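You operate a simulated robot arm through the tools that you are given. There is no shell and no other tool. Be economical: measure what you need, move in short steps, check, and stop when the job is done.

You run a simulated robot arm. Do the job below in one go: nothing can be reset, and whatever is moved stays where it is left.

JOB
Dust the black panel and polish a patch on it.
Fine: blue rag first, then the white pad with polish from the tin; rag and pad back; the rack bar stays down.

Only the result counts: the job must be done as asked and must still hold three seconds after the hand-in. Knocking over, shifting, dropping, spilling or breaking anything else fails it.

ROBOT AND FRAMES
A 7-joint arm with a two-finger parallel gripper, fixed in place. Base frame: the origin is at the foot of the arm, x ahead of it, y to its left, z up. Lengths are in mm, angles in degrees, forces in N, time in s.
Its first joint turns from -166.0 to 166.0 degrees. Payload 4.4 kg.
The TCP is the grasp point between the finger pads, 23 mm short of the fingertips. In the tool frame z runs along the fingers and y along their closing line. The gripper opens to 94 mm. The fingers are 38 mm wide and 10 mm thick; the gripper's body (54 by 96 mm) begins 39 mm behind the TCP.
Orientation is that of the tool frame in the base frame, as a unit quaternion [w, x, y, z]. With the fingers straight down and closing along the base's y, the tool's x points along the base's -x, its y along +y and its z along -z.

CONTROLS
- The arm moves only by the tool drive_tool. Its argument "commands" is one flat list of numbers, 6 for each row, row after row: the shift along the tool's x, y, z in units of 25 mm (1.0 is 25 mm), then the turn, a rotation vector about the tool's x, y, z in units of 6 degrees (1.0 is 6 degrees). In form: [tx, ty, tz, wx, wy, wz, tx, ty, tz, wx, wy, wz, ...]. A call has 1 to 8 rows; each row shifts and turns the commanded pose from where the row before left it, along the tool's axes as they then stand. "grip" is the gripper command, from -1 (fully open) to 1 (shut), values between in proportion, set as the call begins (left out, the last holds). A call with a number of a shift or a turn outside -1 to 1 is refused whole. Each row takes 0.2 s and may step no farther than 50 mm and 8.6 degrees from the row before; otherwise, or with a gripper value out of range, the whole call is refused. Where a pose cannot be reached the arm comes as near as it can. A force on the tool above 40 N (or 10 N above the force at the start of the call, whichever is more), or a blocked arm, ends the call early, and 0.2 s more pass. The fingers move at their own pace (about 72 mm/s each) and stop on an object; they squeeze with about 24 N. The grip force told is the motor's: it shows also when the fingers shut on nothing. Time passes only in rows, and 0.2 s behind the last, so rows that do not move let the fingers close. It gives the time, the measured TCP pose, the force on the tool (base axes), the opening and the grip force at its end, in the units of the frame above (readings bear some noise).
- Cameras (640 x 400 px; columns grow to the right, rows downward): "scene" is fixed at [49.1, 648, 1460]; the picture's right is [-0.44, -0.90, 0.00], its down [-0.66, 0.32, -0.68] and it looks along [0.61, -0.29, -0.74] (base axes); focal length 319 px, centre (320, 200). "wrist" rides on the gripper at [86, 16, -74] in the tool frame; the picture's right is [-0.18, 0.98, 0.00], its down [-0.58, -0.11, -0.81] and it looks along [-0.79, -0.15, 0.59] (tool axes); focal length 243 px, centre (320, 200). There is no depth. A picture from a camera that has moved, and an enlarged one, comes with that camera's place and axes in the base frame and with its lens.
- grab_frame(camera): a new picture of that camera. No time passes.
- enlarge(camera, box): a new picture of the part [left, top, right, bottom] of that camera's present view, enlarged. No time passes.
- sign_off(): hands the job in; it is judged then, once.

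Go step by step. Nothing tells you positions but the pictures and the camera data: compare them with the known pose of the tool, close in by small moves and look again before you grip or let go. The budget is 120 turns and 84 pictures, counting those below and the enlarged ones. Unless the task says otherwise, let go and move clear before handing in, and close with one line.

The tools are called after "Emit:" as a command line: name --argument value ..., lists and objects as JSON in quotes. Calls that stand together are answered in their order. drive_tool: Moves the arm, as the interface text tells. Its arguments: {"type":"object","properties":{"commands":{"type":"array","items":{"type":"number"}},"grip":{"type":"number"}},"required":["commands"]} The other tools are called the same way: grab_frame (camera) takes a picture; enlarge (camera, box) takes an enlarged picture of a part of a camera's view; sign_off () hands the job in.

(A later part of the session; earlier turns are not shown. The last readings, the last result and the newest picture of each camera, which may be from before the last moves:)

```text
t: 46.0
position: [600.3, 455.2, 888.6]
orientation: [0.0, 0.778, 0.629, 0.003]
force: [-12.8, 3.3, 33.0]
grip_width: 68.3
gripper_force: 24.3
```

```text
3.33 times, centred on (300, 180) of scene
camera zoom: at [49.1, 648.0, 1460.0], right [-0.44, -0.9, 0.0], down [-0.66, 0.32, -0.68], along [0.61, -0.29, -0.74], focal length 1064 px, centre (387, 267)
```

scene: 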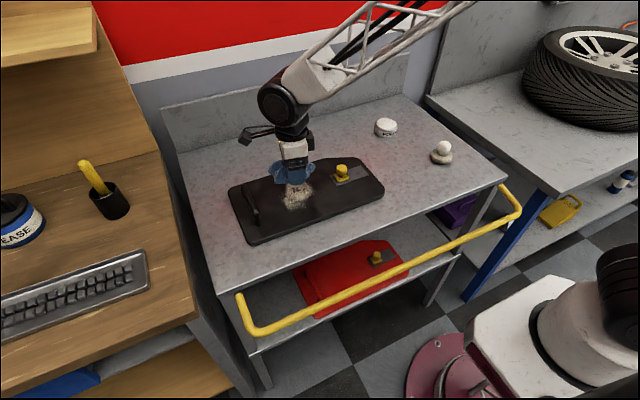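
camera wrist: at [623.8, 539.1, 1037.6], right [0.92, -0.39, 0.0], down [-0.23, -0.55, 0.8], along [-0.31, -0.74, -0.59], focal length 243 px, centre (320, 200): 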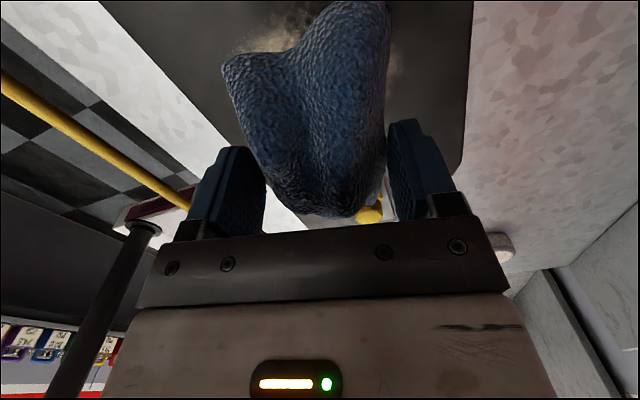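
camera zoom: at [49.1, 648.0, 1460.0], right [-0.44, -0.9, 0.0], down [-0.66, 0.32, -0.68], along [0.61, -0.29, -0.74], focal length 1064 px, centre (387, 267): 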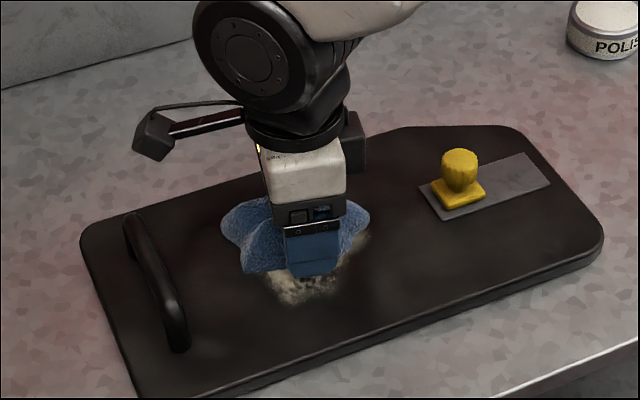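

The panel is back at its original spot. Now I'll set the rag down here, level the tool, rise 2 mm and regrip so that only the rag touches.

Emit:
drive_tool --commands '[0, 0, -0.06, 0, 0, 0, 0, 0, 0, 0, 0, 0]'

Emit:
drive_tool --commands '[0, 0, 0, 0, 0, 0, 0, 0, 0, 0, 0, 0, 0, 0, -0.08, 0.036, -0.045, 0, 0, 0, 0, 0, 0, 0]' --grip -1

Emit:
drive_tool --commands '[0, 0, 0, 0, 0, 0, 0, 0, 0, 0, 0, 0, 0, 0, 0, 0, 0, 0, 0, 0, 0, 0, 0, 0, 0, 0, 0, 0, 0, 0]' --grip 1

Emit:
drive_tool --commands '[0, 0, -0.04, 0, 0, 0, 0, 0, -0.04, 0, 0, 0, 0, 0, -0.04, 0, 0, 0, 0, 0, -0.04, 0, 0, 0]'

```text
t: 46.6
position: [601.1, 455.5, 888.8]
orientation: [0.0, 0.778, 0.629, 0.003]
force: [4.5, 6.1, 11.8]
grip_width: 68.5
gripper_force: 24.2
```

```text
t: 47.6
position: [602.1, 456.3, 892.2]
orientation: [0.0, 0.777, 0.629, -0.001]
force: [1.0, -0.1, 1.0]
grip_width: 94.2
gripper_force: 0.1
```

```text
t: 48.8
position: [600.7, 455.4, 892.1]
orientation: [-0.001, 0.777, 0.629, -0.001]
force: [-0.3, -1.0, 0.3]
grip_width: 69.1
gripper_force: 24.3
```

```text
t: 49.8
position: [600.0, 457.1, 895.9]
orientation: [0.0, 0.777, 0.629, -0.001]
force: [-0.7, 0.7, -0.1]
grip_width: 68.7
gripper_force: 24.2
```

It holds at 68.7 with the tips about 3 mm above the rag's bottom. Lowering to light contact again.

Emit:
drive_tool --commands '[0, 0, 0.06, 0, 0, 0, 0, 0, 0.06, 0, 0, 0, 0, 0, 0, 0, 0, 0]'

Emit:
drive_tool --commands '[0, 0, 0.02, 0, 0, 0, 0, 0, 0, 0, 0, 0]'

Emit:
drive_tool --commands '[0, 0, 0.02, 0, 0, 0, 0, 0, 0, 0, 0, 0]'

Emit:
drive_tool --commands '[0, 0, 0.02, 0, 0, 0, 0, 0, 0, 0, 0, 0]'

```text
t: 50.6
position: [602.6, 457.1, 891.5]
orientation: [-0.001, 0.778, 0.629, -0.001]
force: [0.1, -1.1, -1.5]
grip_width: 68.7
gripper_force: 23.9
```

```text
t: 51.2
position: [600.8, 456.6, 891.8]
orientation: [-0.001, 0.778, 0.628, -0.001]
force: [0.4, -0.3, -1.0]
grip_width: 68.5
gripper_force: 24.2
```

```text
t: 51.8
position: [601.3, 455.9, 891.7]
orientation: [-0.001, 0.778, 0.629, 0.0]
force: [-0.2, -0.9, -0.6]
grip_width: 68.7
gripper_force: 24.1
```

```text
t: 52.4
position: [601.4, 455.5, 890.9]
orientation: [-0.001, 0.778, 0.629, -0.001]
force: [-0.5, -0.1, -1.1]
grip_width: 68.7
gripper_force: 24.1
```

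Emit:
drive_tool --commands '[0, 0, 0.02, 0, 0, 0, 0, 0, 0, 0, 0, 0]'

Emit:
drive_tool --commands '[0, 0, 0.02, 0, 0, 0, 0, 0, 0, 0, 0, 0]'

Emit:
drive_tool --commands '[0, 0, 0.02, 0, 0, 0, 0, 0, 0, 0, 0, 0]'

Emit:
enlarge --camera "scene" --box '[260, 130, 340, 210]'

```text
t: 53.0
position: [601.3, 455.9, 891.5]
orientation: [0.0, 0.778, 0.628, 0.0]
force: [-2.0, -2.4, 9.0]
grip_width: 68.4
gripper_force: 24.3
```

```text
t: 53.6
position: [601.4, 455.9, 891.0]
orientation: [0.0, 0.778, 0.628, 0.0]
force: [-5.0, 1.7, 18.9]
grip_width: 68.5
gripper_force: 24.0
```

```text
t: 54.2
position: [602.5, 456.4, 890.1]
orientation: [0.001, 0.778, 0.628, -0.001]
force: [4.2, -1.8, 26.2]
grip_width: 68.6
gripper_force: 23.8
```

```text
5.00 times, centred on (300, 170) of scene
camera zoom: at [49.1, 648.0, 1460.0], right [-0.44, -0.9, 0.0], down [-0.66, 0.32, -0.68], along [0.61, -0.29, -0.74], focal length 1596 px, centre (420, 350)
```

zoom: 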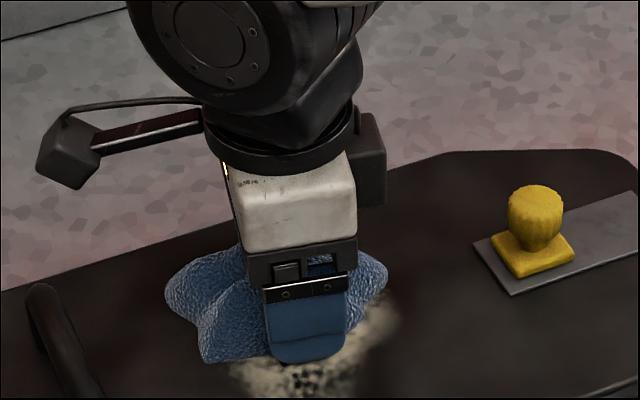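

Emit:
drive_tool --commands '[0, 0, -0.048, 0, 0, 0, 0, 0, 0, 0, 0, 0]'

Emit:
drive_tool --commands '[0, -0.15, 0, 0, 0, 0, 0, -0.15, 0, 0, 0, 0, 0, -0.15, 0, 0, 0, 0, 0, -0.15, 0, 0, 0, 0]'

Emit:
enlarge --camera "scene" --box '[220, 120, 380, 240]'

```text
t: 54.8
position: [601.9, 456.9, 891.2]
orientation: [0.0, 0.778, 0.628, -0.001]
force: [1.2, 3.3, 7.7]
grip_width: 68.7
gripper_force: 23.5
```

```text
t: 55.8
position: [585.9, 458.1, 890.7]
orientation: [-0.001, 0.778, 0.628, -0.001]
force: [0.4, 0.4, 1.0]
grip_width: 68.7
gripper_force: 23.6
```

```text
3.33 times, centred on (300, 180) of scene
camera zoom: at [49.1, 648.0, 1460.0], right [-0.44, -0.9, 0.0], down [-0.66, 0.32, -0.68], along [0.61, -0.29, -0.74], focal length 1064 px, centre (387, 267)
```

zoom: 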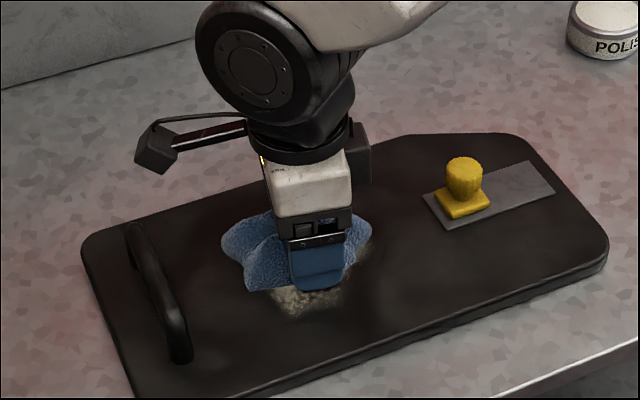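

Even about 7 N drags the light panel, so I need about 2–3 N. I'll stroke with a hair of pressure here and check.

Emit:
drive_tool --commands '[0, 0, 0.006, 0, 0, 0, 0, 0, 0, 0, 0, 0]'

Emit:
drive_tool --commands '[0, -0.15, 0, 0, 0, 0, 0, -0.15, 0, 0, 0, 0]'

Emit:
drive_tool --commands '[0, -0.15, 0, 0, 0, 0, 0, -0.15, 0, 0, 0, 0, 0, -0.15, 0, 0, 0, 0]'

Emit:
enlarge --camera "scene" --box '[220, 120, 380, 240]'

```text
t: 56.4
position: [585.1, 458.4, 890.5]
orientation: [-0.001, 0.778, 0.628, 0.0]
force: [0.4, 0.6, 0.4]
grip_width: 68.6
gripper_force: 24.2
```

```text
t: 57.0
position: [579.5, 460.5, 891.7]
orientation: [-0.001, 0.778, 0.628, 0.0]
force: [0.2, 0.3, -0.4]
grip_width: 68.7
gripper_force: 23.8
```

```text
t: 57.8
position: [569.2, 463.4, 890.7]
orientation: [-0.001, 0.778, 0.629, -0.001]
force: [0.3, -0.8, 0.5]
grip_width: 68.5
gripper_force: 24.6
```

```text
3.33 times, centred on (300, 180) of scene
camera zoom: at [49.1, 648.0, 1460.0], right [-0.44, -0.9, 0.0], down [-0.66, 0.32, -0.68], along [0.61, -0.29, -0.74], focal length 1064 px, centre (387, 267)
```

zoom: 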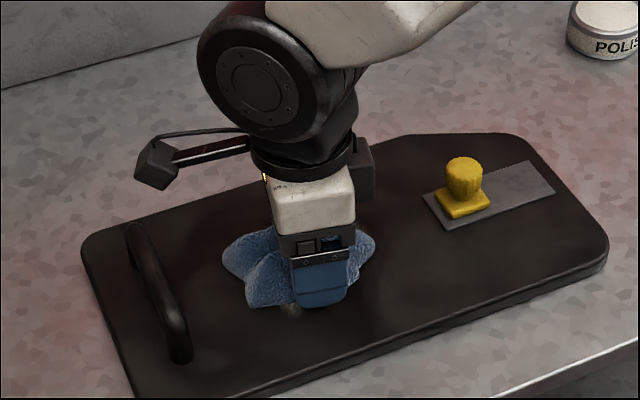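

Emit:
drive_tool --commands '[0, 0.3, 0, 0, 0, 0, 0, 0.3, 0, 0, 0, 0, 0, 0.3, 0, 0, 0, 0, 0, 0.3, 0, 0, 0, 0, 0, 0.3, 0, 0, 0, 0, 0, 0.3, 0, 0, 0, 0, 0, 0.3, 0, 0, 0, 0]'

Emit:
enlarge --camera "scene" --box '[220, 120, 380, 240]'

```text
t: 59.4
position: [618.5, 452.7, 891.9]
orientation: [0.0, 0.778, 0.629, -0.001]
force: [-0.2, 0.0, -0.8]
grip_width: 68.5
gripper_force: 24.5
```

```text
3.33 times, centred on (300, 180) of scene
camera zoom: at [49.1, 648.0, 1460.0], right [-0.44, -0.9, 0.0], down [-0.66, 0.32, -0.68], along [0.61, -0.29, -0.74], focal length 1064 px, centre (387, 267)
```

zoom: 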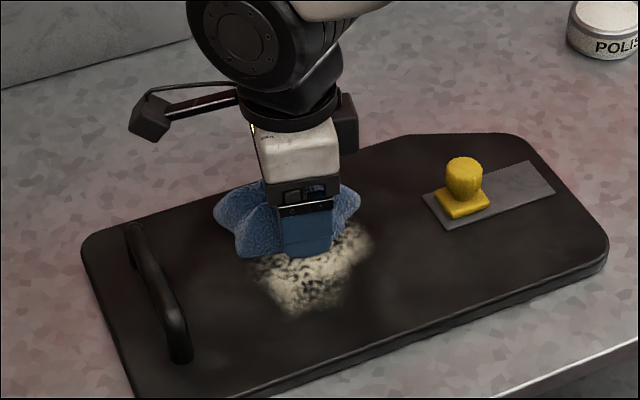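

The dust is still there, so it was hovering. I'll add pressure in tiny steps and stroke at about 3 N.

Emit:
drive_tool --commands '[0, 0, 0.012, 0, 0, 0, 0, 0, 0, 0, 0, 0]'

Emit:
drive_tool --commands '[0, 0, 0.012, 0, 0, 0, 0, 0, 0, 0, 0, 0]'

Emit:
drive_tool --commands '[0, 0, 0.01, 0, 0, 0, 0, 0, 0, 0, 0, 0]'

```text
t: 60.0
position: [618.2, 452.6, 892.5]
orientation: [-0.001, 0.778, 0.628, -0.001]
force: [1.6, 0.2, 0.3]
grip_width: 68.7
gripper_force: 24.1
```

```text
t: 60.6
position: [618.8, 452.9, 891.0]
orientation: [-0.001, 0.777, 0.629, -0.001]
force: [0.2, 0.2, 0.0]
grip_width: 68.7
gripper_force: 24.3
```

```text
t: 61.2
position: [619.2, 451.4, 890.2]
orientation: [-0.001, 0.778, 0.629, 0.0]
force: [-1.2, 0.2, -0.6]
grip_width: 68.7
gripper_force: 24.2
```

Emit:
drive_tool --commands '[0, 0, 0.01, 0, 0, 0, 0, 0, 0, 0, 0, 0]'

Emit:
drive_tool --commands '[0, 0, 0.01, 0, 0, 0, 0, 0, 0, 0, 0, 0]'

Emit:
drive_tool --commands '[0, 0, 0.01, 0, 0, 0, 0, 0, 0, 0, 0, 0]'

```text
t: 61.8
position: [618.4, 452.4, 890.8]
orientation: [0.0, 0.778, 0.628, 0.0]
force: [-0.9, -0.9, 3.3]
grip_width: 68.6
gripper_force: 23.9
```

```text
t: 62.4
position: [619.5, 451.2, 890.1]
orientation: [0.0, 0.777, 0.629, 0.0]
force: [-1.7, -1.9, 12.1]
grip_width: 68.9
gripper_force: 23.8
```

```text
t: 63.0
position: [618.7, 452.1, 890.0]
orientation: [0.0, 0.777, 0.629, -0.001]
force: [-0.2, -0.7, 20.8]
grip_width: 68.6
gripper_force: 24.6
```

Emit:
drive_tool --commands '[0, 0, -0.019, 0, 0, 0, 0, 0, 0, 0, 0, 0]'

Emit:
drive_tool --commands '[0, -0.2, 0, 0, 0, 0, 0, -0.2, 0, 0, 0, 0]'

Emit:
drive_tool --commands '[0, -0.2, 0, 0, 0, 0, 0, -0.2, 0, 0, 0, 0]'

Emit:
enlarge --camera "scene" --box '[220, 120, 380, 240]'

```text
t: 63.6
position: [618.9, 451.5, 891.8]
orientation: [0.0, 0.778, 0.628, 0.0]
force: [7.5, 2.0, 17.2]
grip_width: 68.8
gripper_force: 23.7
```

```text
t: 64.2
position: [610.7, 453.8, 890.1]
orientation: [0.001, 0.778, 0.628, -0.001]
force: [8.5, -3.5, 19.5]
grip_width: 68.8
gripper_force: 24.8
```

```text
t: 64.8
position: [599.6, 457.2, 890.1]
orientation: [0.0, 0.778, 0.629, 0.0]
force: [8.5, -0.8, 19.7]
grip_width: 68.7
gripper_force: 24.3
```

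```text
3.33 times, centred on (300, 180) of scene
camera zoom: at [49.1, 648.0, 1460.0], right [-0.44, -0.9, 0.0], down [-0.66, 0.32, -0.68], along [0.61, -0.29, -0.74], focal length 1064 px, centre (387, 267)
```

zoom: 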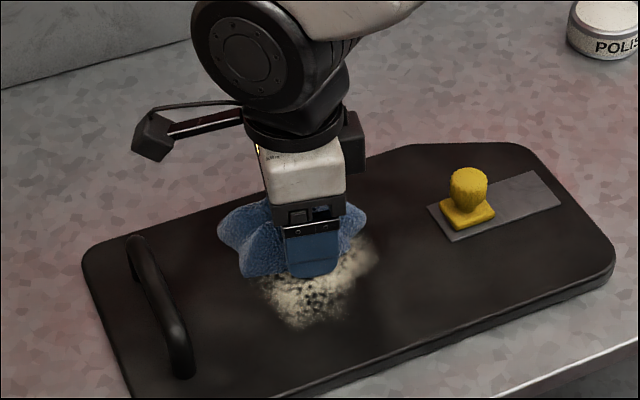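

The stiction makes force control coarse, and the panel is dragged about 20 mm now. I'll drag it back. After that I'll let the rag rest under its own weight and push it round loosely between the fingers.

Emit:
drive_tool --commands '[0.03, 0.2, 0, 0, 0, 0, 0.02, 0.2, 0, 0, 0, 0, 0.02, 0.2, 0, 0, 0, 0, 0, 0.18, 0, 0, 0, 0]'

Emit:
enlarge --camera "scene" --box '[220, 120, 380, 240]'

```text
t: 65.8
position: [618.3, 455.2, 889.8]
orientation: [-0.001, 0.777, 0.629, 0.0]
force: [-5.1, 0.1, 8.3]
grip_width: 68.6
gripper_force: 23.7
```

```text
3.33 times, centred on (300, 180) of scene
camera zoom: at [49.1, 648.0, 1460.0], right [-0.44, -0.9, 0.0], down [-0.66, 0.32, -0.68], along [0.61, -0.29, -0.74], focal length 1064 px, centre (387, 267)
```

zoom: 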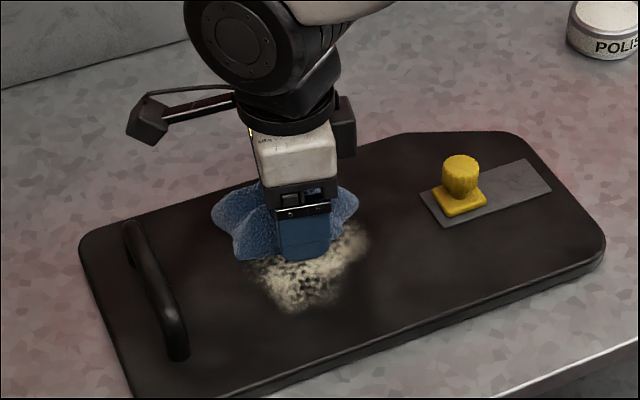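

Emit:
drive_tool --commands '[0, 0.12, 0.004, 0, 0, 0, 0, 0.13, 0, 0, 0, 0]'

Emit:
enlarge --camera "scene" --box '[220, 120, 380, 240]'

```text
t: 66.4
position: [624.7, 452.8, 890.4]
orientation: [0.0, 0.777, 0.629, 0.0]
force: [-2.8, 1.4, 6.3]
grip_width: 68.6
gripper_force: 23.8
```

```text
3.33 times, centred on (300, 180) of scene
camera zoom: at [49.1, 648.0, 1460.0], right [-0.44, -0.9, 0.0], down [-0.66, 0.32, -0.68], along [0.61, -0.29, -0.74], focal length 1064 px, centre (387, 267)
```

zoom: 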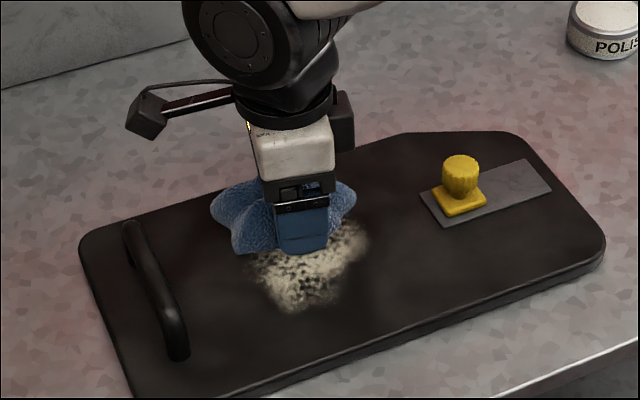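

At about 6 N the rag slid and the panel stayed, so that is a usable force. I'll stroke back while watching the force.

Emit:
drive_tool --commands '[0, -0.2, -0.004, 0, 0, 0, 0, -0.2, 0, 0, 0, 0]'

Emit:
drive_tool --commands '[0, -0.2, 0, 0, 0, 0, 0, -0.2, 0, 0, 0, 0]'

Emit:
enlarge --camera "scene" --box '[220, 120, 380, 240]'

```text
t: 67.0
position: [615.0, 455.3, 890.9]
orientation: [-0.001, 0.778, 0.628, 0.0]
force: [-0.1, 0.2, -0.3]
grip_width: 68.9
gripper_force: 24.4
```

```text
t: 67.6
position: [606.5, 456.9, 890.2]
orientation: [-0.001, 0.778, 0.629, -0.001]
force: [-0.7, -0.4, -0.5]
grip_width: 68.7
gripper_force: 24.3
```

```text
3.33 times, centred on (300, 180) of scene
camera zoom: at [49.1, 648.0, 1460.0], right [-0.44, -0.9, 0.0], down [-0.66, 0.32, -0.68], along [0.61, -0.29, -0.74], focal length 1064 px, centre (387, 267)
```

zoom: 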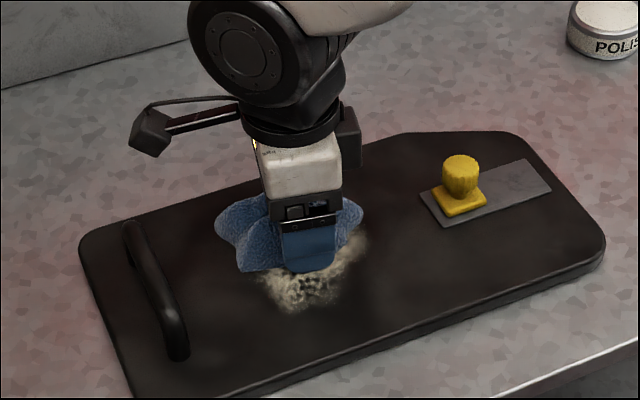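

Contact was lost. I'll try the caged approach: open to about 76 mm, rise 2 mm, and push the freely resting rag.

Emit:
drive_tool --commands '[0, 0, 0, 0, 0, 0, 0, 0, -0.1, 0, 0, 0]' --grip -0.6

Emit:
drive_tool --commands '[0, -0.3, 0, 0, 0, 0, 0, -0.3, 0, 0, 0, 0, 0, -0.3, 0, 0, 0, 0, 0, -0.3, 0, 0, 0, 0, 0, -0.3, 0, 0, 0, 0]'

Emit:
drive_tool --commands '[0, 0.3, 0, 0, 0, 0, 0, 0.3, 0, 0, 0, 0, 0, 0.3, 0, 0, 0, 0, 0, 0.3, 0, 0, 0, 0, 0, 0.3, 0, 0, 0, 0, 0, 0.3, 0, 0, 0, 0, 0, 0.3, 0, 0, 0, 0]'

Emit:
enlarge --camera "scene" --box '[220, 120, 380, 240]'

```text
t: 68.2
position: [604.8, 457.4, 892.6]
orientation: [-0.001, 0.778, 0.628, 0.0]
force: [-0.7, -0.1, 0.0]
grip_width: 75.0
gripper_force: 0.1
```

```text
t: 69.4
position: [569.2, 464.4, 893.5]
orientation: [0.0, 0.777, 0.629, -0.001]
force: [0.7, 0.1, 0.5]
grip_width: 75.0
gripper_force: 0.2
```

```text
t: 71.0
position: [619.9, 454.1, 892.7]
orientation: [-0.001, 0.778, 0.628, -0.001]
force: [0.2, -0.1, -0.1]
grip_width: 75.3
gripper_force: 0.0
```

```text
3.33 times, centred on (300, 180) of scene
camera zoom: at [49.1, 648.0, 1460.0], right [-0.44, -0.9, 0.0], down [-0.66, 0.32, -0.68], along [0.61, -0.29, -0.74], focal length 1064 px, centre (387, 267)
```

zoom: 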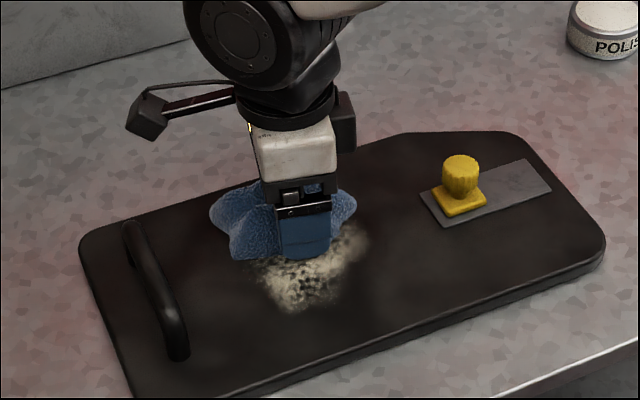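

The rag slides freely but the dust needs pressure. I'll grip the rag as it rests flat, then add about 0.15 mm of press and stroke.

Emit:
drive_tool --commands '[0, 0, 0, 0, 0, 0, 0, 0, 0, 0, 0, 0, 0, 0, 0, 0, 0, 0]' --grip 1

Emit:
drive_tool --commands '[0, 0, 0.006, 0, 0, 0, 0, 0, 0, 0, 0, 0]'

Emit:
drive_tool --commands '[0, 0, 0.006, 0, 0, 0, 0, 0, 0, 0, 0, 0]'

```text
t: 71.8
position: [620.9, 453.4, 891.7]
orientation: [-0.001, 0.777, 0.629, -0.001]
force: [0.0, 0.3, 0.8]
grip_width: 68.3
gripper_force: 24.0
```

```text
t: 72.4
position: [620.3, 454.2, 892.8]
orientation: [-0.002, 0.778, 0.628, -0.001]
force: [0.7, 0.1, 2.1]
grip_width: 68.0
gripper_force: 24.1
```

```text
t: 73.0
position: [619.9, 453.9, 893.0]
orientation: [0.0, 0.778, 0.628, 0.0]
force: [-0.1, 1.4, 3.8]
grip_width: 68.0
gripper_force: 24.4
```

Now 3.8 N with good control. Stroking −x.

Emit:
drive_tool --commands '[0, -0.2, 0, 0, 0, 0, 0, -0.2, 0, 0, 0, 0]'

Emit:
drive_tool --commands '[0, -0.2, 0, 0, 0, 0, 0, -0.2, 0, 0, 0, 0, 0, -0.2, 0, 0, 0, 0]'

Emit:
enlarge --camera "scene" --box '[220, 120, 380, 240]'

```text
t: 73.6
position: [611.4, 456.0, 892.4]
orientation: [0.0, 0.778, 0.629, 0.0]
force: [3.8, -2.6, 8.2]
grip_width: 67.8
gripper_force: 24.0
```

```text
t: 74.4
position: [594.5, 459.7, 893.0]
orientation: [0.0, 0.778, 0.629, 0.0]
force: [3.4, 0.8, 5.8]
grip_width: 68.0
gripper_force: 24.0
```

```text
3.33 times, centred on (300, 180) of scene
camera zoom: at [49.1, 648.0, 1460.0], right [-0.44, -0.9, 0.0], down [-0.66, 0.32, -0.68], along [0.61, -0.29, -0.74], focal length 1064 px, centre (387, 267)
```

zoom: 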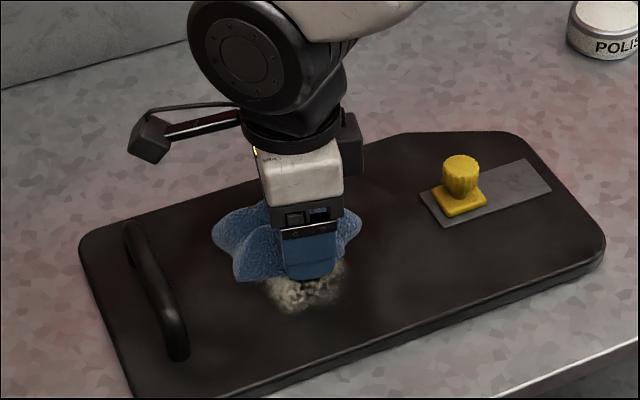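

The panel stayed put with about 6 N. Continuing the strokes.

Emit:
drive_tool --commands '[0, -0.2, 0, 0, 0, 0, 0, -0.2, 0, 0, 0, 0, 0, -0.2, 0, 0, 0, 0, 0, -0.2, 0, 0, 0, 0, 0, -0.2, 0, 0, 0, 0]'

Emit:
drive_tool --commands '[0, 0.2, 0, 0, 0, 0, 0, 0.2, 0, 0, 0, 0, 0, 0.2, 0, 0, 0, 0, 0, 0.2, 0, 0, 0, 0, 0, 0.2, 0, 0, 0, 0, 0, 0.2, 0, 0, 0, 0, 0, 0.2, 0, 0, 0, 0, 0, 0.2, 0, 0, 0, 0]'

Emit:
enlarge --camera "scene" --box '[220, 120, 380, 240]'

```text
t: 75.6
position: [571.6, 464.9, 891.6]
orientation: [0.0, 0.778, 0.628, -0.001]
force: [5.4, -0.6, 11.2]
grip_width: 67.6
gripper_force: 23.5
```

```text
t: 77.4
position: [610.4, 455.4, 893.1]
orientation: [0.0, 0.778, 0.628, -0.001]
force: [-5.8, 0.5, 11.7]
grip_width: 67.5
gripper_force: 23.4
```

```text
3.33 times, centred on (300, 180) of scene
camera zoom: at [49.1, 648.0, 1460.0], right [-0.44, -0.9, 0.0], down [-0.66, 0.32, -0.68], along [0.61, -0.29, -0.74], focal length 1064 px, centre (387, 267)
```

zoom: 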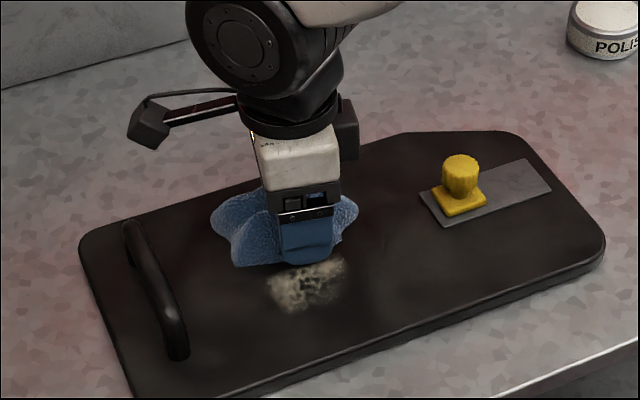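

The dust is fading and the panel is stationary. I'll keep stroking over the remaining area.

Emit:
drive_tool --commands '[0, -0.26, 0, 0, 0, 0, 0, -0.26, 0, 0, 0, 0, 0, -0.26, 0, 0, 0, 0, 0, -0.26, 0, 0, 0, 0, 0, -0.26, 0, 0, 0, 0, 0, -0.26, 0, 0, 0, 0, 0, -0.26, 0, 0, 0, 0, 0, -0.26, 0, 0, 0, 0]'

Emit:
drive_tool --commands '[0, 0.26, 0, 0, 0, 0, 0, 0.26, 0, 0, 0, 0, 0, 0.26, 0, 0, 0, 0, 0, 0.26, 0, 0, 0, 0, 0, 0.26, 0, 0, 0, 0, 0, 0.26, 0, 0, 0, 0, 0, 0.26, 0, 0, 0, 0, 0, 0.26, 0, 0, 0, 0]'

Emit:
enlarge --camera "scene" --box '[220, 120, 380, 240]'

```text
t: 79.2
position: [559.5, 465.6, 892.8]
orientation: [0.0, 0.778, 0.628, 0.0]
force: [10.4, 0.0, 19.3]
grip_width: 67.3
gripper_force: 23.9
```

```text
t: 81.0
position: [610.8, 455.8, 894.1]
orientation: [-0.001, 0.777, 0.629, -0.001]
force: [-8.8, 0.8, 20.8]
grip_width: 67.2
gripper_force: 23.8
```

```text
3.33 times, centred on (300, 180) of scene
camera zoom: at [49.1, 648.0, 1460.0], right [-0.44, -0.9, 0.0], down [-0.66, 0.32, -0.68], along [0.61, -0.29, -0.74], focal length 1064 px, centre (387, 267)
```

zoom: 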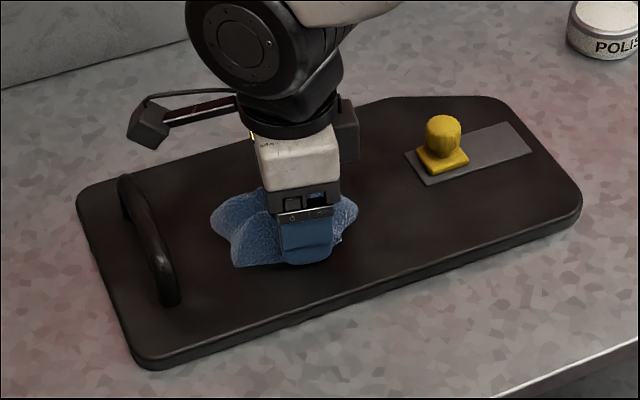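

The dust looks gone, but the force crept up to 20 N and the panel was dragged about +38 mm. I'll drag it back the same way.

Emit:
drive_tool --commands '[-0.03, -0.25, 0, 0, 0, 0, -0.03, -0.25, 0, 0, 0, 0, -0.03, -0.25, 0, 0, 0, 0, -0.03, -0.25, 0, 0, 0, 0, 0, -0.25, 0, 0, 0, 0, 0, -0.25, 0, 0, 0, 0]'

Emit:
enlarge --camera "scene" --box '[220, 120, 380, 240]'

```text
t: 82.4
position: [576.0, 461.4, 893.2]
orientation: [-0.001, 0.778, 0.629, 0.0]
force: [7.7, -2.0, 20.6]
grip_width: 66.9
gripper_force: 23.4
```

```text
3.33 times, centred on (300, 180) of scene
camera zoom: at [49.1, 648.0, 1460.0], right [-0.44, -0.9, 0.0], down [-0.66, 0.32, -0.68], along [0.61, -0.29, -0.74], focal length 1064 px, centre (387, 267)
```

zoom: 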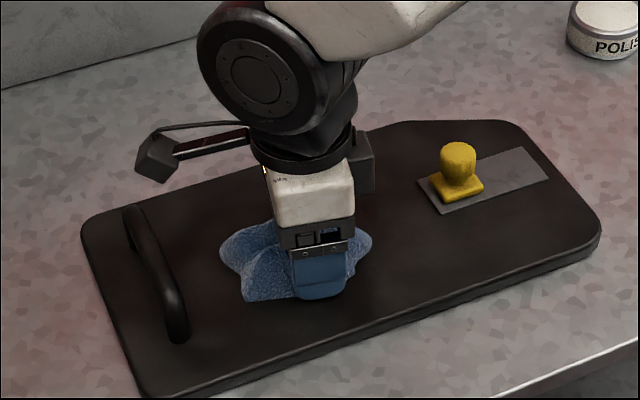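

Emit:
drive_tool --commands '[0, -0.15, 0, 0, 0, 0, 0, -0.15, 0, 0, 0, 0]'

Emit:
enlarge --camera "scene" --box '[220, 120, 380, 240]'

```text
t: 83.0
position: [565.0, 462.9, 893.2]
orientation: [0.0, 0.778, 0.629, -0.001]
force: [9.3, -0.2, 22.3]
grip_width: 67.1
gripper_force: 24.0
```

```text
3.33 times, centred on (300, 180) of scene
camera zoom: at [49.1, 648.0, 1460.0], right [-0.44, -0.9, 0.0], down [-0.66, 0.32, -0.68], along [0.61, -0.29, -0.74], focal length 1064 px, centre (387, 267)
```

zoom: 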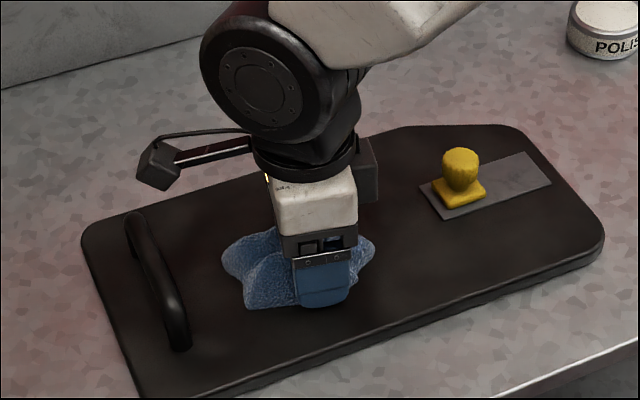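

The panel is back in place. Now I'll lift the rag slowly and inspect the panel.

Emit:
drive_tool --commands '[0, 0, -0.04, 0, 0, 0, 0, 0, -0.04, 0, 0, 0, 0, 0, -0.04, 0, 0, 0, 0, 0, -0.05, 0, 0, 0, 0, 0, -0.06, 0, 0, 0, 0, 0, -0.08, 0, 0, 0, 0, 0, -0.1, 0, 0, 0]'

Emit:
drive_tool --commands '[0, 0, -0.2, 0, 0, 0, 0, 0, -0.3, 0, 0, 0, 0, 0, -0.4, 0, 0, 0, 0, 0, -0.5, 0, 0, 0, 0, 0, -0.5, 0, 0, 0, 0, 0, -0.5, 0, 0, 0]'

Emit:
enlarge --camera "scene" --box '[220, 120, 380, 240]'

```text
t: 84.6
position: [565.2, 463.0, 904.1]
orientation: [-0.001, 0.777, 0.629, 0.0]
force: [-0.8, 0.2, 0.0]
grip_width: 66.7
gripper_force: 24.2
```

```text
t: 86.0
position: [567.3, 462.0, 961.2]
orientation: [0.0, 0.778, 0.628, 0.0]
force: [0.1, 0.5, -1.8]
grip_width: 66.4
gripper_force: 24.0
```

```text
3.33 times, centred on (300, 180) of scene
camera zoom: at [49.1, 648.0, 1460.0], right [-0.44, -0.9, 0.0], down [-0.66, 0.32, -0.68], along [0.61, -0.29, -0.74], focal length 1064 px, centre (387, 267)
```

zoom: 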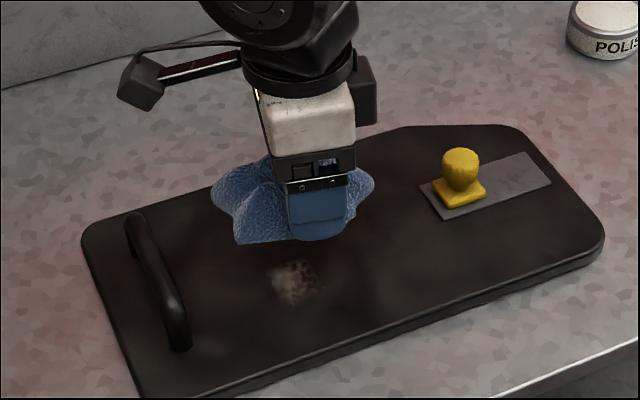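

Most of the dust is gone; a faint bit remains near (556,486). I'll set the rag back down there and wipe again with a fresh grip.

Emit:
drive_tool --commands '[0.23, -0.17, 0.6, 0, 0, 0, 0.23, -0.17, 0.6, 0, 0, 0, 0, 0, 0.6, 0, 0, 0, 0, 0, 0.4, 0, 0, 0, 0, 0, 0.2, 0, 0, 0]'

Emit:
drive_tool --commands '[0, 0, 0.06, 0, 0, 0, 0, 0, 0.06, 0, 0, 0]'

Emit:
drive_tool --commands '[0, 0, 0.04, 0, 0, 0, 0, 0, 0, 0, 0, 0]'

```text
t: 87.2
position: [560.3, 474.5, 901.5]
orientation: [-0.001, 0.778, 0.628, -0.001]
force: [-0.3, 0.3, -0.7]
grip_width: 66.0
gripper_force: 23.7
```

```text
t: 87.8
position: [560.6, 475.4, 900.2]
orientation: [0.0, 0.778, 0.629, 0.0]
force: [0.5, 1.1, -0.4]
grip_width: 65.8
gripper_force: 23.9
```

```text
t: 88.4
position: [560.2, 474.3, 897.9]
orientation: [0.0, 0.778, 0.628, -0.001]
force: [0.2, -0.9, -0.2]
grip_width: 66.2
gripper_force: 23.9
```

Emit:
drive_tool --commands '[0, 0, 0.03, 0, 0, 0, 0, 0, 0, 0, 0, 0]'

Emit:
drive_tool --commands '[0, 0, 0.03, 0, 0, 0, 0, 0, 0, 0, 0, 0]'

Emit:
drive_tool --commands '[0, 0, 0.02, 0, 0, 0, 0, 0, 0, 0, 0, 0]'

```text
t: 89.0
position: [559.8, 475.0, 897.4]
orientation: [-0.002, 0.778, 0.629, 0.0]
force: [-0.4, -0.1, -0.6]
grip_width: 65.7
gripper_force: 24.0
```

```text
t: 89.6
position: [560.2, 475.6, 896.7]
orientation: [0.0, 0.777, 0.629, 0.0]
force: [-0.4, -0.3, -1.1]
grip_width: 65.3
gripper_force: 23.7
```

```text
t: 90.2
position: [561.4, 476.2, 896.7]
orientation: [0.0, 0.777, 0.629, -0.001]
force: [0.0, 0.2, -0.3]
grip_width: 65.5
gripper_force: 23.7
```

It is nearly touching. I'll release it here, lower to z≈891 and regrip at the base.

Emit:
drive_tool --commands '[0, 0, 0, 0, 0, 0, 0, 0, 0, 0, 0, 0, 0, 0, 0.12, 0, 0, 0, 0, 0, 0.1, 0, 0, 0]' --grip -0.8

Emit:
drive_tool --commands '[0, 0, 0, 0, 0, 0, 0, 0, 0, 0, 0, 0, 0, 0, 0, 0, 0, 0]' --grip 1

Emit:
drive_tool --commands '[0, 0, 0.012, 0, 0, 0, 0, 0, 0, 0, 0, 0]'

```text
t: 91.2
position: [561.5, 474.7, 890.7]
orientation: [-0.001, 0.778, 0.629, -0.001]
force: [-0.5, 0.0, -0.3]
grip_width: 84.7
gripper_force: 0.0
```

```text
t: 92.0
position: [560.9, 474.8, 891.1]
orientation: [-0.001, 0.778, 0.628, -0.001]
force: [0.2, 0.3, -0.1]
grip_width: 68.6
gripper_force: 24.0
```

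```text
t: 92.6
position: [560.4, 476.1, 890.6]
orientation: [-0.001, 0.778, 0.629, 0.0]
force: [-1.1, -2.6, 10.1]
grip_width: 68.6
gripper_force: 24.2
```

Emit:
drive_tool --commands '[0, 0, -0.006, 0, 0, 0, 0, -0.2, 0, 0, 0, 0, 0, -0.2, 0, 0, 0, 0, 0, -0.2, 0, 0, 0, 0]'

Emit:
drive_tool --commands '[0, 0.2, 0, 0, 0, 0, 0, 0.2, 0, 0, 0, 0, 0, 0.2, 0, 0, 0, 0, 0, 0.2, 0, 0, 0, 0, 0, 0.2, 0, 0, 0, 0, 0, 0.2, 0, 0, 0, 0]'

Emit:
enlarge --camera "scene" --box '[220, 120, 380, 240]'

```text
t: 93.6
position: [545.1, 478.2, 890.8]
orientation: [0.0, 0.778, 0.629, -0.001]
force: [1.9, -0.8, 3.2]
grip_width: 68.4
gripper_force: 23.9
```

```text
t: 95.0
position: [575.6, 472.0, 891.2]
orientation: [0.0, 0.778, 0.628, -0.001]
force: [-1.7, -0.3, 1.4]
grip_width: 68.4
gripper_force: 23.8
```

```text
3.33 times, centred on (300, 180) of scene
camera zoom: at [49.1, 648.0, 1460.0], right [-0.44, -0.9, 0.0], down [-0.66, 0.32, -0.68], along [0.61, -0.29, -0.74], focal length 1064 px, centre (387, 267)
```

zoom: 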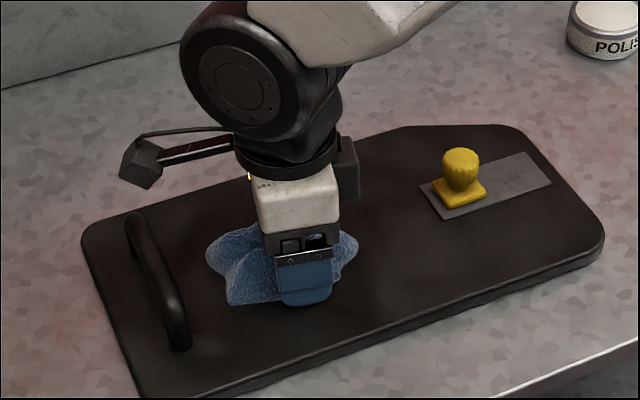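

Working well. One more full pass with a touch more pressure, ending at +x so I can see the spot.

Emit:
drive_tool --commands '[0, 0, 0.008, 0, 0, 0, 0, -0.25, 0, 0, 0, 0, 0, -0.25, 0, 0, 0, 0, 0, -0.25, 0, 0, 0, 0, 0, -0.25, 0, 0, 0, 0, 0.2, -0.1, 0, 0, 0, 0, 0.2, 0.1, 0, 0, 0, 0]'

Emit:
drive_tool --commands '[0, 0.25, 0, 0, 0, 0, 0, 0.25, 0, 0, 0, 0, 0, 0.25, 0, 0, 0, 0, 0, 0.25, 0, 0, 0, 0, -0.1, 0.25, 0, 0, 0, 0, -0.1, 0.25, 0, 0, 0, 0, -0.1, 0.25, 0, 0, 0, 0, -0.1, 0.25, 0, 0, 0, 0]'

Emit:
drive_tool --commands '[-0.2, 0.25, 0, 0, 0, 0, -0.2, 0.25, 0, 0, 0, 0, -0.2, 0.25, 0, 0, 0, 0, -0.2, 0.2, 0, 0, 0, 0]'

Emit:
enlarge --camera "scene" --box '[220, 120, 380, 240]'

```text
t: 96.6
position: [552.8, 486.0, 891.2]
orientation: [0.0, 0.778, 0.629, 0.0]
force: [-6.3, -6.4, 21.1]
grip_width: 68.5
gripper_force: 23.9
```

```text
t: 98.4
position: [598.2, 466.1, 889.9]
orientation: [0.0, 0.778, 0.629, -0.001]
force: [-2.7, 2.0, 6.1]
grip_width: 68.5
gripper_force: 24.0
```

```text
t: 99.4
position: [617.9, 442.9, 889.9]
orientation: [-0.001, 0.778, 0.629, 0.0]
force: [-2.9, 2.5, 7.8]
grip_width: 68.3
gripper_force: 24.1
```

```text
3.33 times, centred on (300, 180) of scene
camera zoom: at [49.1, 648.0, 1460.0], right [-0.44, -0.9, 0.0], down [-0.66, 0.32, -0.68], along [0.61, -0.29, -0.74], focal length 1064 px, centre (387, 267)
```

zoom: 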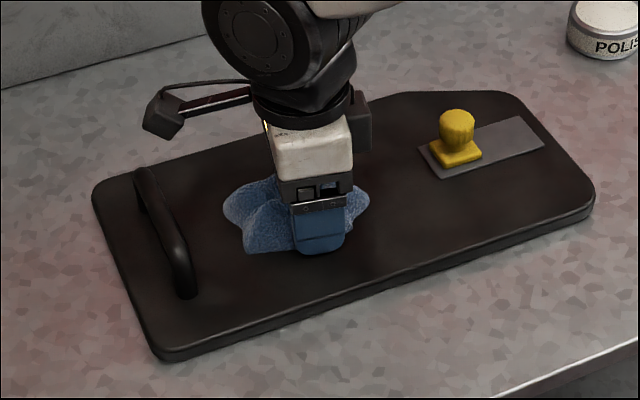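

The panel shifted again, now about +40 in x and −20 in y; the cleaned area looks clear. I'll press more firmly and drag it back.

Emit:
drive_tool --commands '[0, 0, 0.016, 0, 0, 0, 0.06, -0.24, 0, 0, 0, 0, 0.06, -0.24, 0, 0, 0, 0, 0.06, -0.24, 0, 0, 0, 0, 0.06, -0.24, 0, 0, 0, 0, 0.06, -0.24, 0, 0, 0, 0, 0.06, -0.24, 0, 0, 0, 0, 0.06, -0.2, 0, 0, 0, 0]'

Emit:
enlarge --camera "scene" --box '[220, 120, 380, 240]'

```text
t: 101.2
position: [579.5, 461.6, 889.5]
orientation: [-0.001, 0.778, 0.629, 0.0]
force: [6.3, -4.6, 16.3]
grip_width: 68.3
gripper_force: 23.6
```

```text
3.33 times, centred on (300, 180) of scene
camera zoom: at [49.1, 648.0, 1460.0], right [-0.44, -0.9, 0.0], down [-0.66, 0.32, -0.68], along [0.61, -0.29, -0.74], focal length 1064 px, centre (387, 267)
```

zoom: 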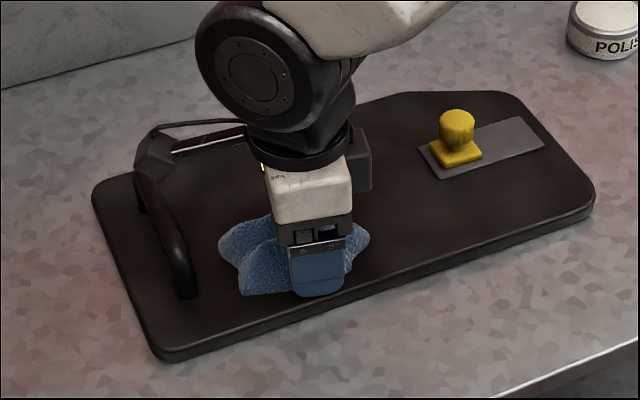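

The rag now slides without moving the panel, so I'll reposition the panel later by its handle. I'll lift the rag slowly and check the panel and the rag in hand.

Emit:
drive_tool --commands '[0, 0, -0.04, 0, 0, 0, 0, 0, -0.04, 0, 0, 0, 0, 0, -0.05, 0, 0, 0, 0, 0, -0.1, 0, 0, 0, 0, 0, -0.2, 0, 0, 0, 0, 0, -0.4, 0, 0, 0, 0, 0, -0.6, 0, 0, 0, 0, 0, -0.7, 0, 0, 0]'

Emit:
grab_frame --camera "wrist"

Emit:
enlarge --camera "scene" --box '[220, 120, 380, 240]'

```text
t: 103.0
position: [580.6, 462.3, 943.6]
orientation: [-0.001, 0.778, 0.629, 0.0]
force: [-0.6, 1.3, -0.3]
grip_width: 68.3
gripper_force: 23.9
```

```text
28 pictures are left
camera wrist: at [614.8, 542.5, 1017.5], right [0.92, -0.39, 0.0], down [-0.23, -0.55, 0.81], along [-0.31, -0.74, -0.59], focal length 243 px, centre (320, 200)
```

wrist: 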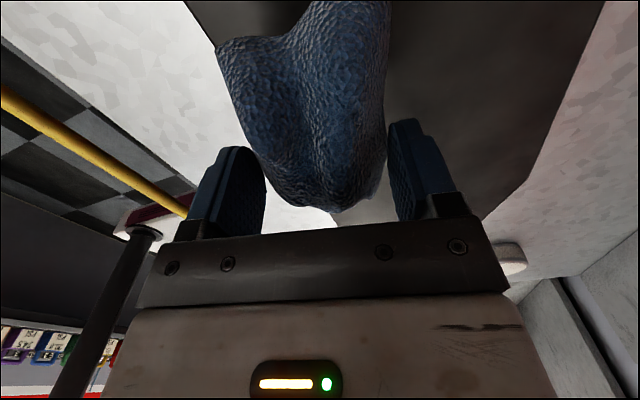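

```text
3.33 times, centred on (300, 180) of scene
camera zoom: at [49.1, 648.0, 1460.0], right [-0.44, -0.9, 0.0], down [-0.66, 0.32, -0.68], along [0.61, -0.29, -0.74], focal length 1064 px, centre (387, 267)
```

zoom: 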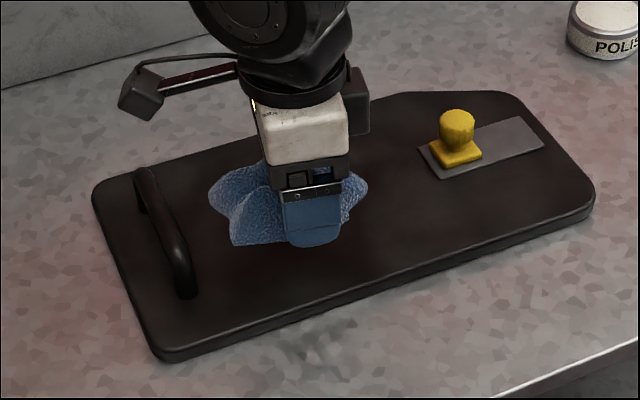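

The panel looks clean. Now I'll return the rag to its original spot near (524,146).

Emit:
drive_tool --commands '[-0.3, 0, -0.5, 0, 0, 0, -0.6, 0.03, -0.3, 0, 0, 0, -0.9, 0.04, 0, 0, 0, 0, -0.9, 0.04, 0, 0, 0, 0, -0.9, 0.04, 0, 0, 0, 0, -0.9, 0.04, 0, 0, 0, 0, -0.9, 0.04, 0, 0, 0, 0, -0.9, 0.04, 0, 0, 0, 0]'

Emit:
drive_tool --commands '[-0.9, 0.04, 0, 0, 0, 0, -0.9, 0.04, 0, 0, 0, 0, -0.9, 0.04, 0, 0, 0, 0, -0.9, 0.04, 0, 0, 0, 0, -0.9, 0.04, 0, 0, 0, 0, -0.9, 0, 0, 0, 0, 0, -0.7, 0, 0, 0, 0, 0, -0.36, 0, 0, 0, 0, 0]'

```text
t: 104.8
position: [551.6, 305.8, 963.1]
orientation: [-0.001, 0.778, 0.628, -0.001]
force: [-0.2, 0.9, -0.3]
grip_width: 68.7
gripper_force: 24.4
```

```text
t: 106.6
position: [526.1, 147.8, 963.5]
orientation: [-0.001, 0.778, 0.628, -0.001]
force: [0.1, 0.1, 0.4]
grip_width: 68.5
gripper_force: 24.4
```

Emit:
drive_tool --commands '[-0.06, -0.05, 0.8, 0, 0, 0, 0, 0, 0.8, 0, 0, 0, 0, 0, 0.8, 0, 0, 0, 0, 0, 0.6, 0, 0, 0, 0, 0, 0.3, 0, 0, 0]'

Emit:
drive_tool --commands '[0, 0, 0.06, 0, 0, 0, 0, 0, 0, 0, 0, 0]'

Emit:
drive_tool --commands '[0, 0, 0.05, 0, 0, 0, 0, 0, 0, 0, 0, 0]'

Emit:
drive_tool --commands '[0, 0, 0.04, 0, 0, 0, 0, 0, 0, 0, 0, 0]'

```text
t: 107.8
position: [522.8, 145.7, 880.8]
orientation: [-0.001, 0.777, 0.629, 0.0]
force: [0.7, 0.5, -0.1]
grip_width: 68.5
gripper_force: 24.2
```

```text
t: 108.4
position: [522.9, 146.4, 878.5]
orientation: [0.0, 0.778, 0.628, -0.001]
force: [0.9, 0.6, -0.6]
grip_width: 68.3
gripper_force: 23.8
```

```text
t: 109.0
position: [523.1, 146.2, 878.5]
orientation: [-0.001, 0.778, 0.628, -0.001]
force: [0.1, -0.4, -0.3]
grip_width: 68.4
gripper_force: 24.3
```

```text
t: 109.6
position: [522.8, 146.5, 877.6]
orientation: [-0.001, 0.778, 0.628, -0.001]
force: [-0.2, -0.1, 0.0]
grip_width: 68.5
gripper_force: 24.3
```

Emit:
drive_tool --commands '[0, 0, 0.04, 0, 0, 0, 0, 0, 0, 0, 0, 0]'

Emit:
drive_tool --commands '[0, 0, 0.03, 0, 0, 0, 0, 0, 0, 0, 0, 0]'

Emit:
enlarge --camera "scene" --box '[360, 130, 460, 205]'

```text
t: 110.2
position: [521.6, 146.1, 875.7]
orientation: [-0.001, 0.778, 0.629, -0.001]
force: [0.3, 0.3, -1.3]
grip_width: 68.5
gripper_force: 24.2
```

```text
t: 110.8
position: [523.3, 144.7, 874.8]
orientation: [-0.001, 0.778, 0.628, 0.0]
force: [0.3, 0.2, -0.7]
grip_width: 68.5
gripper_force: 23.7
```

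```text
5.33 times, centred on (410, 168) of scene
camera zoom: at [49.1, 648.0, 1460.0], right [-0.44, -0.9, 0.0], down [-0.66, 0.32, -0.68], along [0.61, -0.29, -0.74], focal length 1703 px, centre (-160, 373)
```

zoom: 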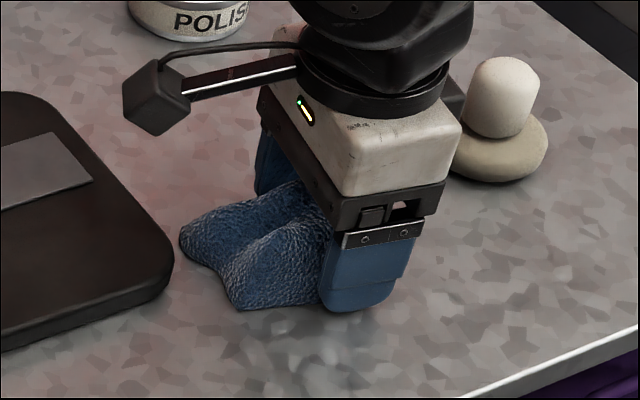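

The rag sits within about 4 mm of its old place. I'll nudge it −y, lower the last bit, release and rise.

Emit:
drive_tool --commands '[-0.16, 0, 0, 0, 0, 0, 0, 0, 0.03, 0, 0, 0, 0, 0, 0, 0, 0, 0]'

Emit:
drive_tool --commands '[0, 0, 0, 0, 0, 0, 0, 0, 0, 0, 0, 0, 0, 0, -0.1, 0, 0, 0, 0, 0, -0.5, 0, 0, 0, 0, 0, -1, 0, 0, 0, 0, 0, -1, 0, 0, 0, 0, 0, -1, 0, 0, 0]' --grip -1

Emit:
grab_frame --camera "scene"

Emit:
grab_frame --camera "wrist"

```text
t: 111.6
position: [522.4, 142.2, 873.7]
orientation: [0.0, 0.778, 0.629, -0.001]
force: [-1.0, 0.0, -0.9]
grip_width: 68.3
gripper_force: 24.0
```

```text
t: 113.2
position: [522.6, 142.7, 965.5]
orientation: [0.0, 0.778, 0.629, -0.001]
force: [0.5, -0.3, 0.0]
grip_width: 93.8
gripper_force: 0.0
```

```text
25 pictures are left
```

scene: 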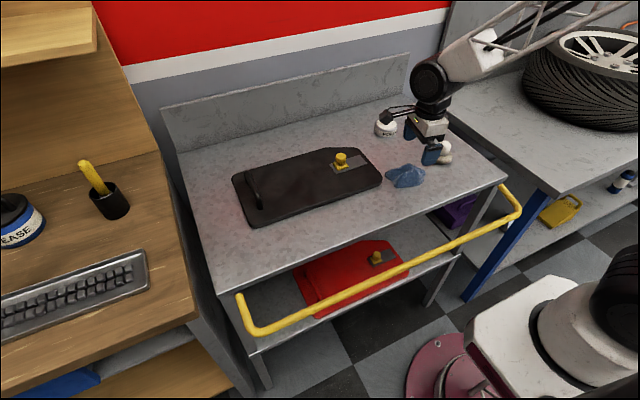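

```text
24 pictures are left
camera wrist: at [556.8, 223.6, 1038.7], right [0.92, -0.39, 0.0], down [-0.23, -0.55, 0.81], along [-0.31, -0.74, -0.59], focal length 243 px, centre (320, 200)
```

wrist: 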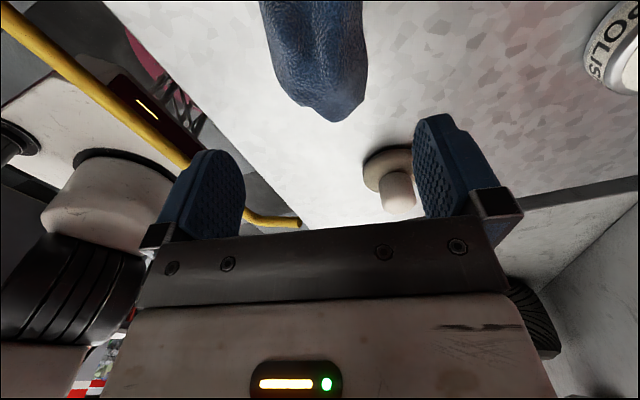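

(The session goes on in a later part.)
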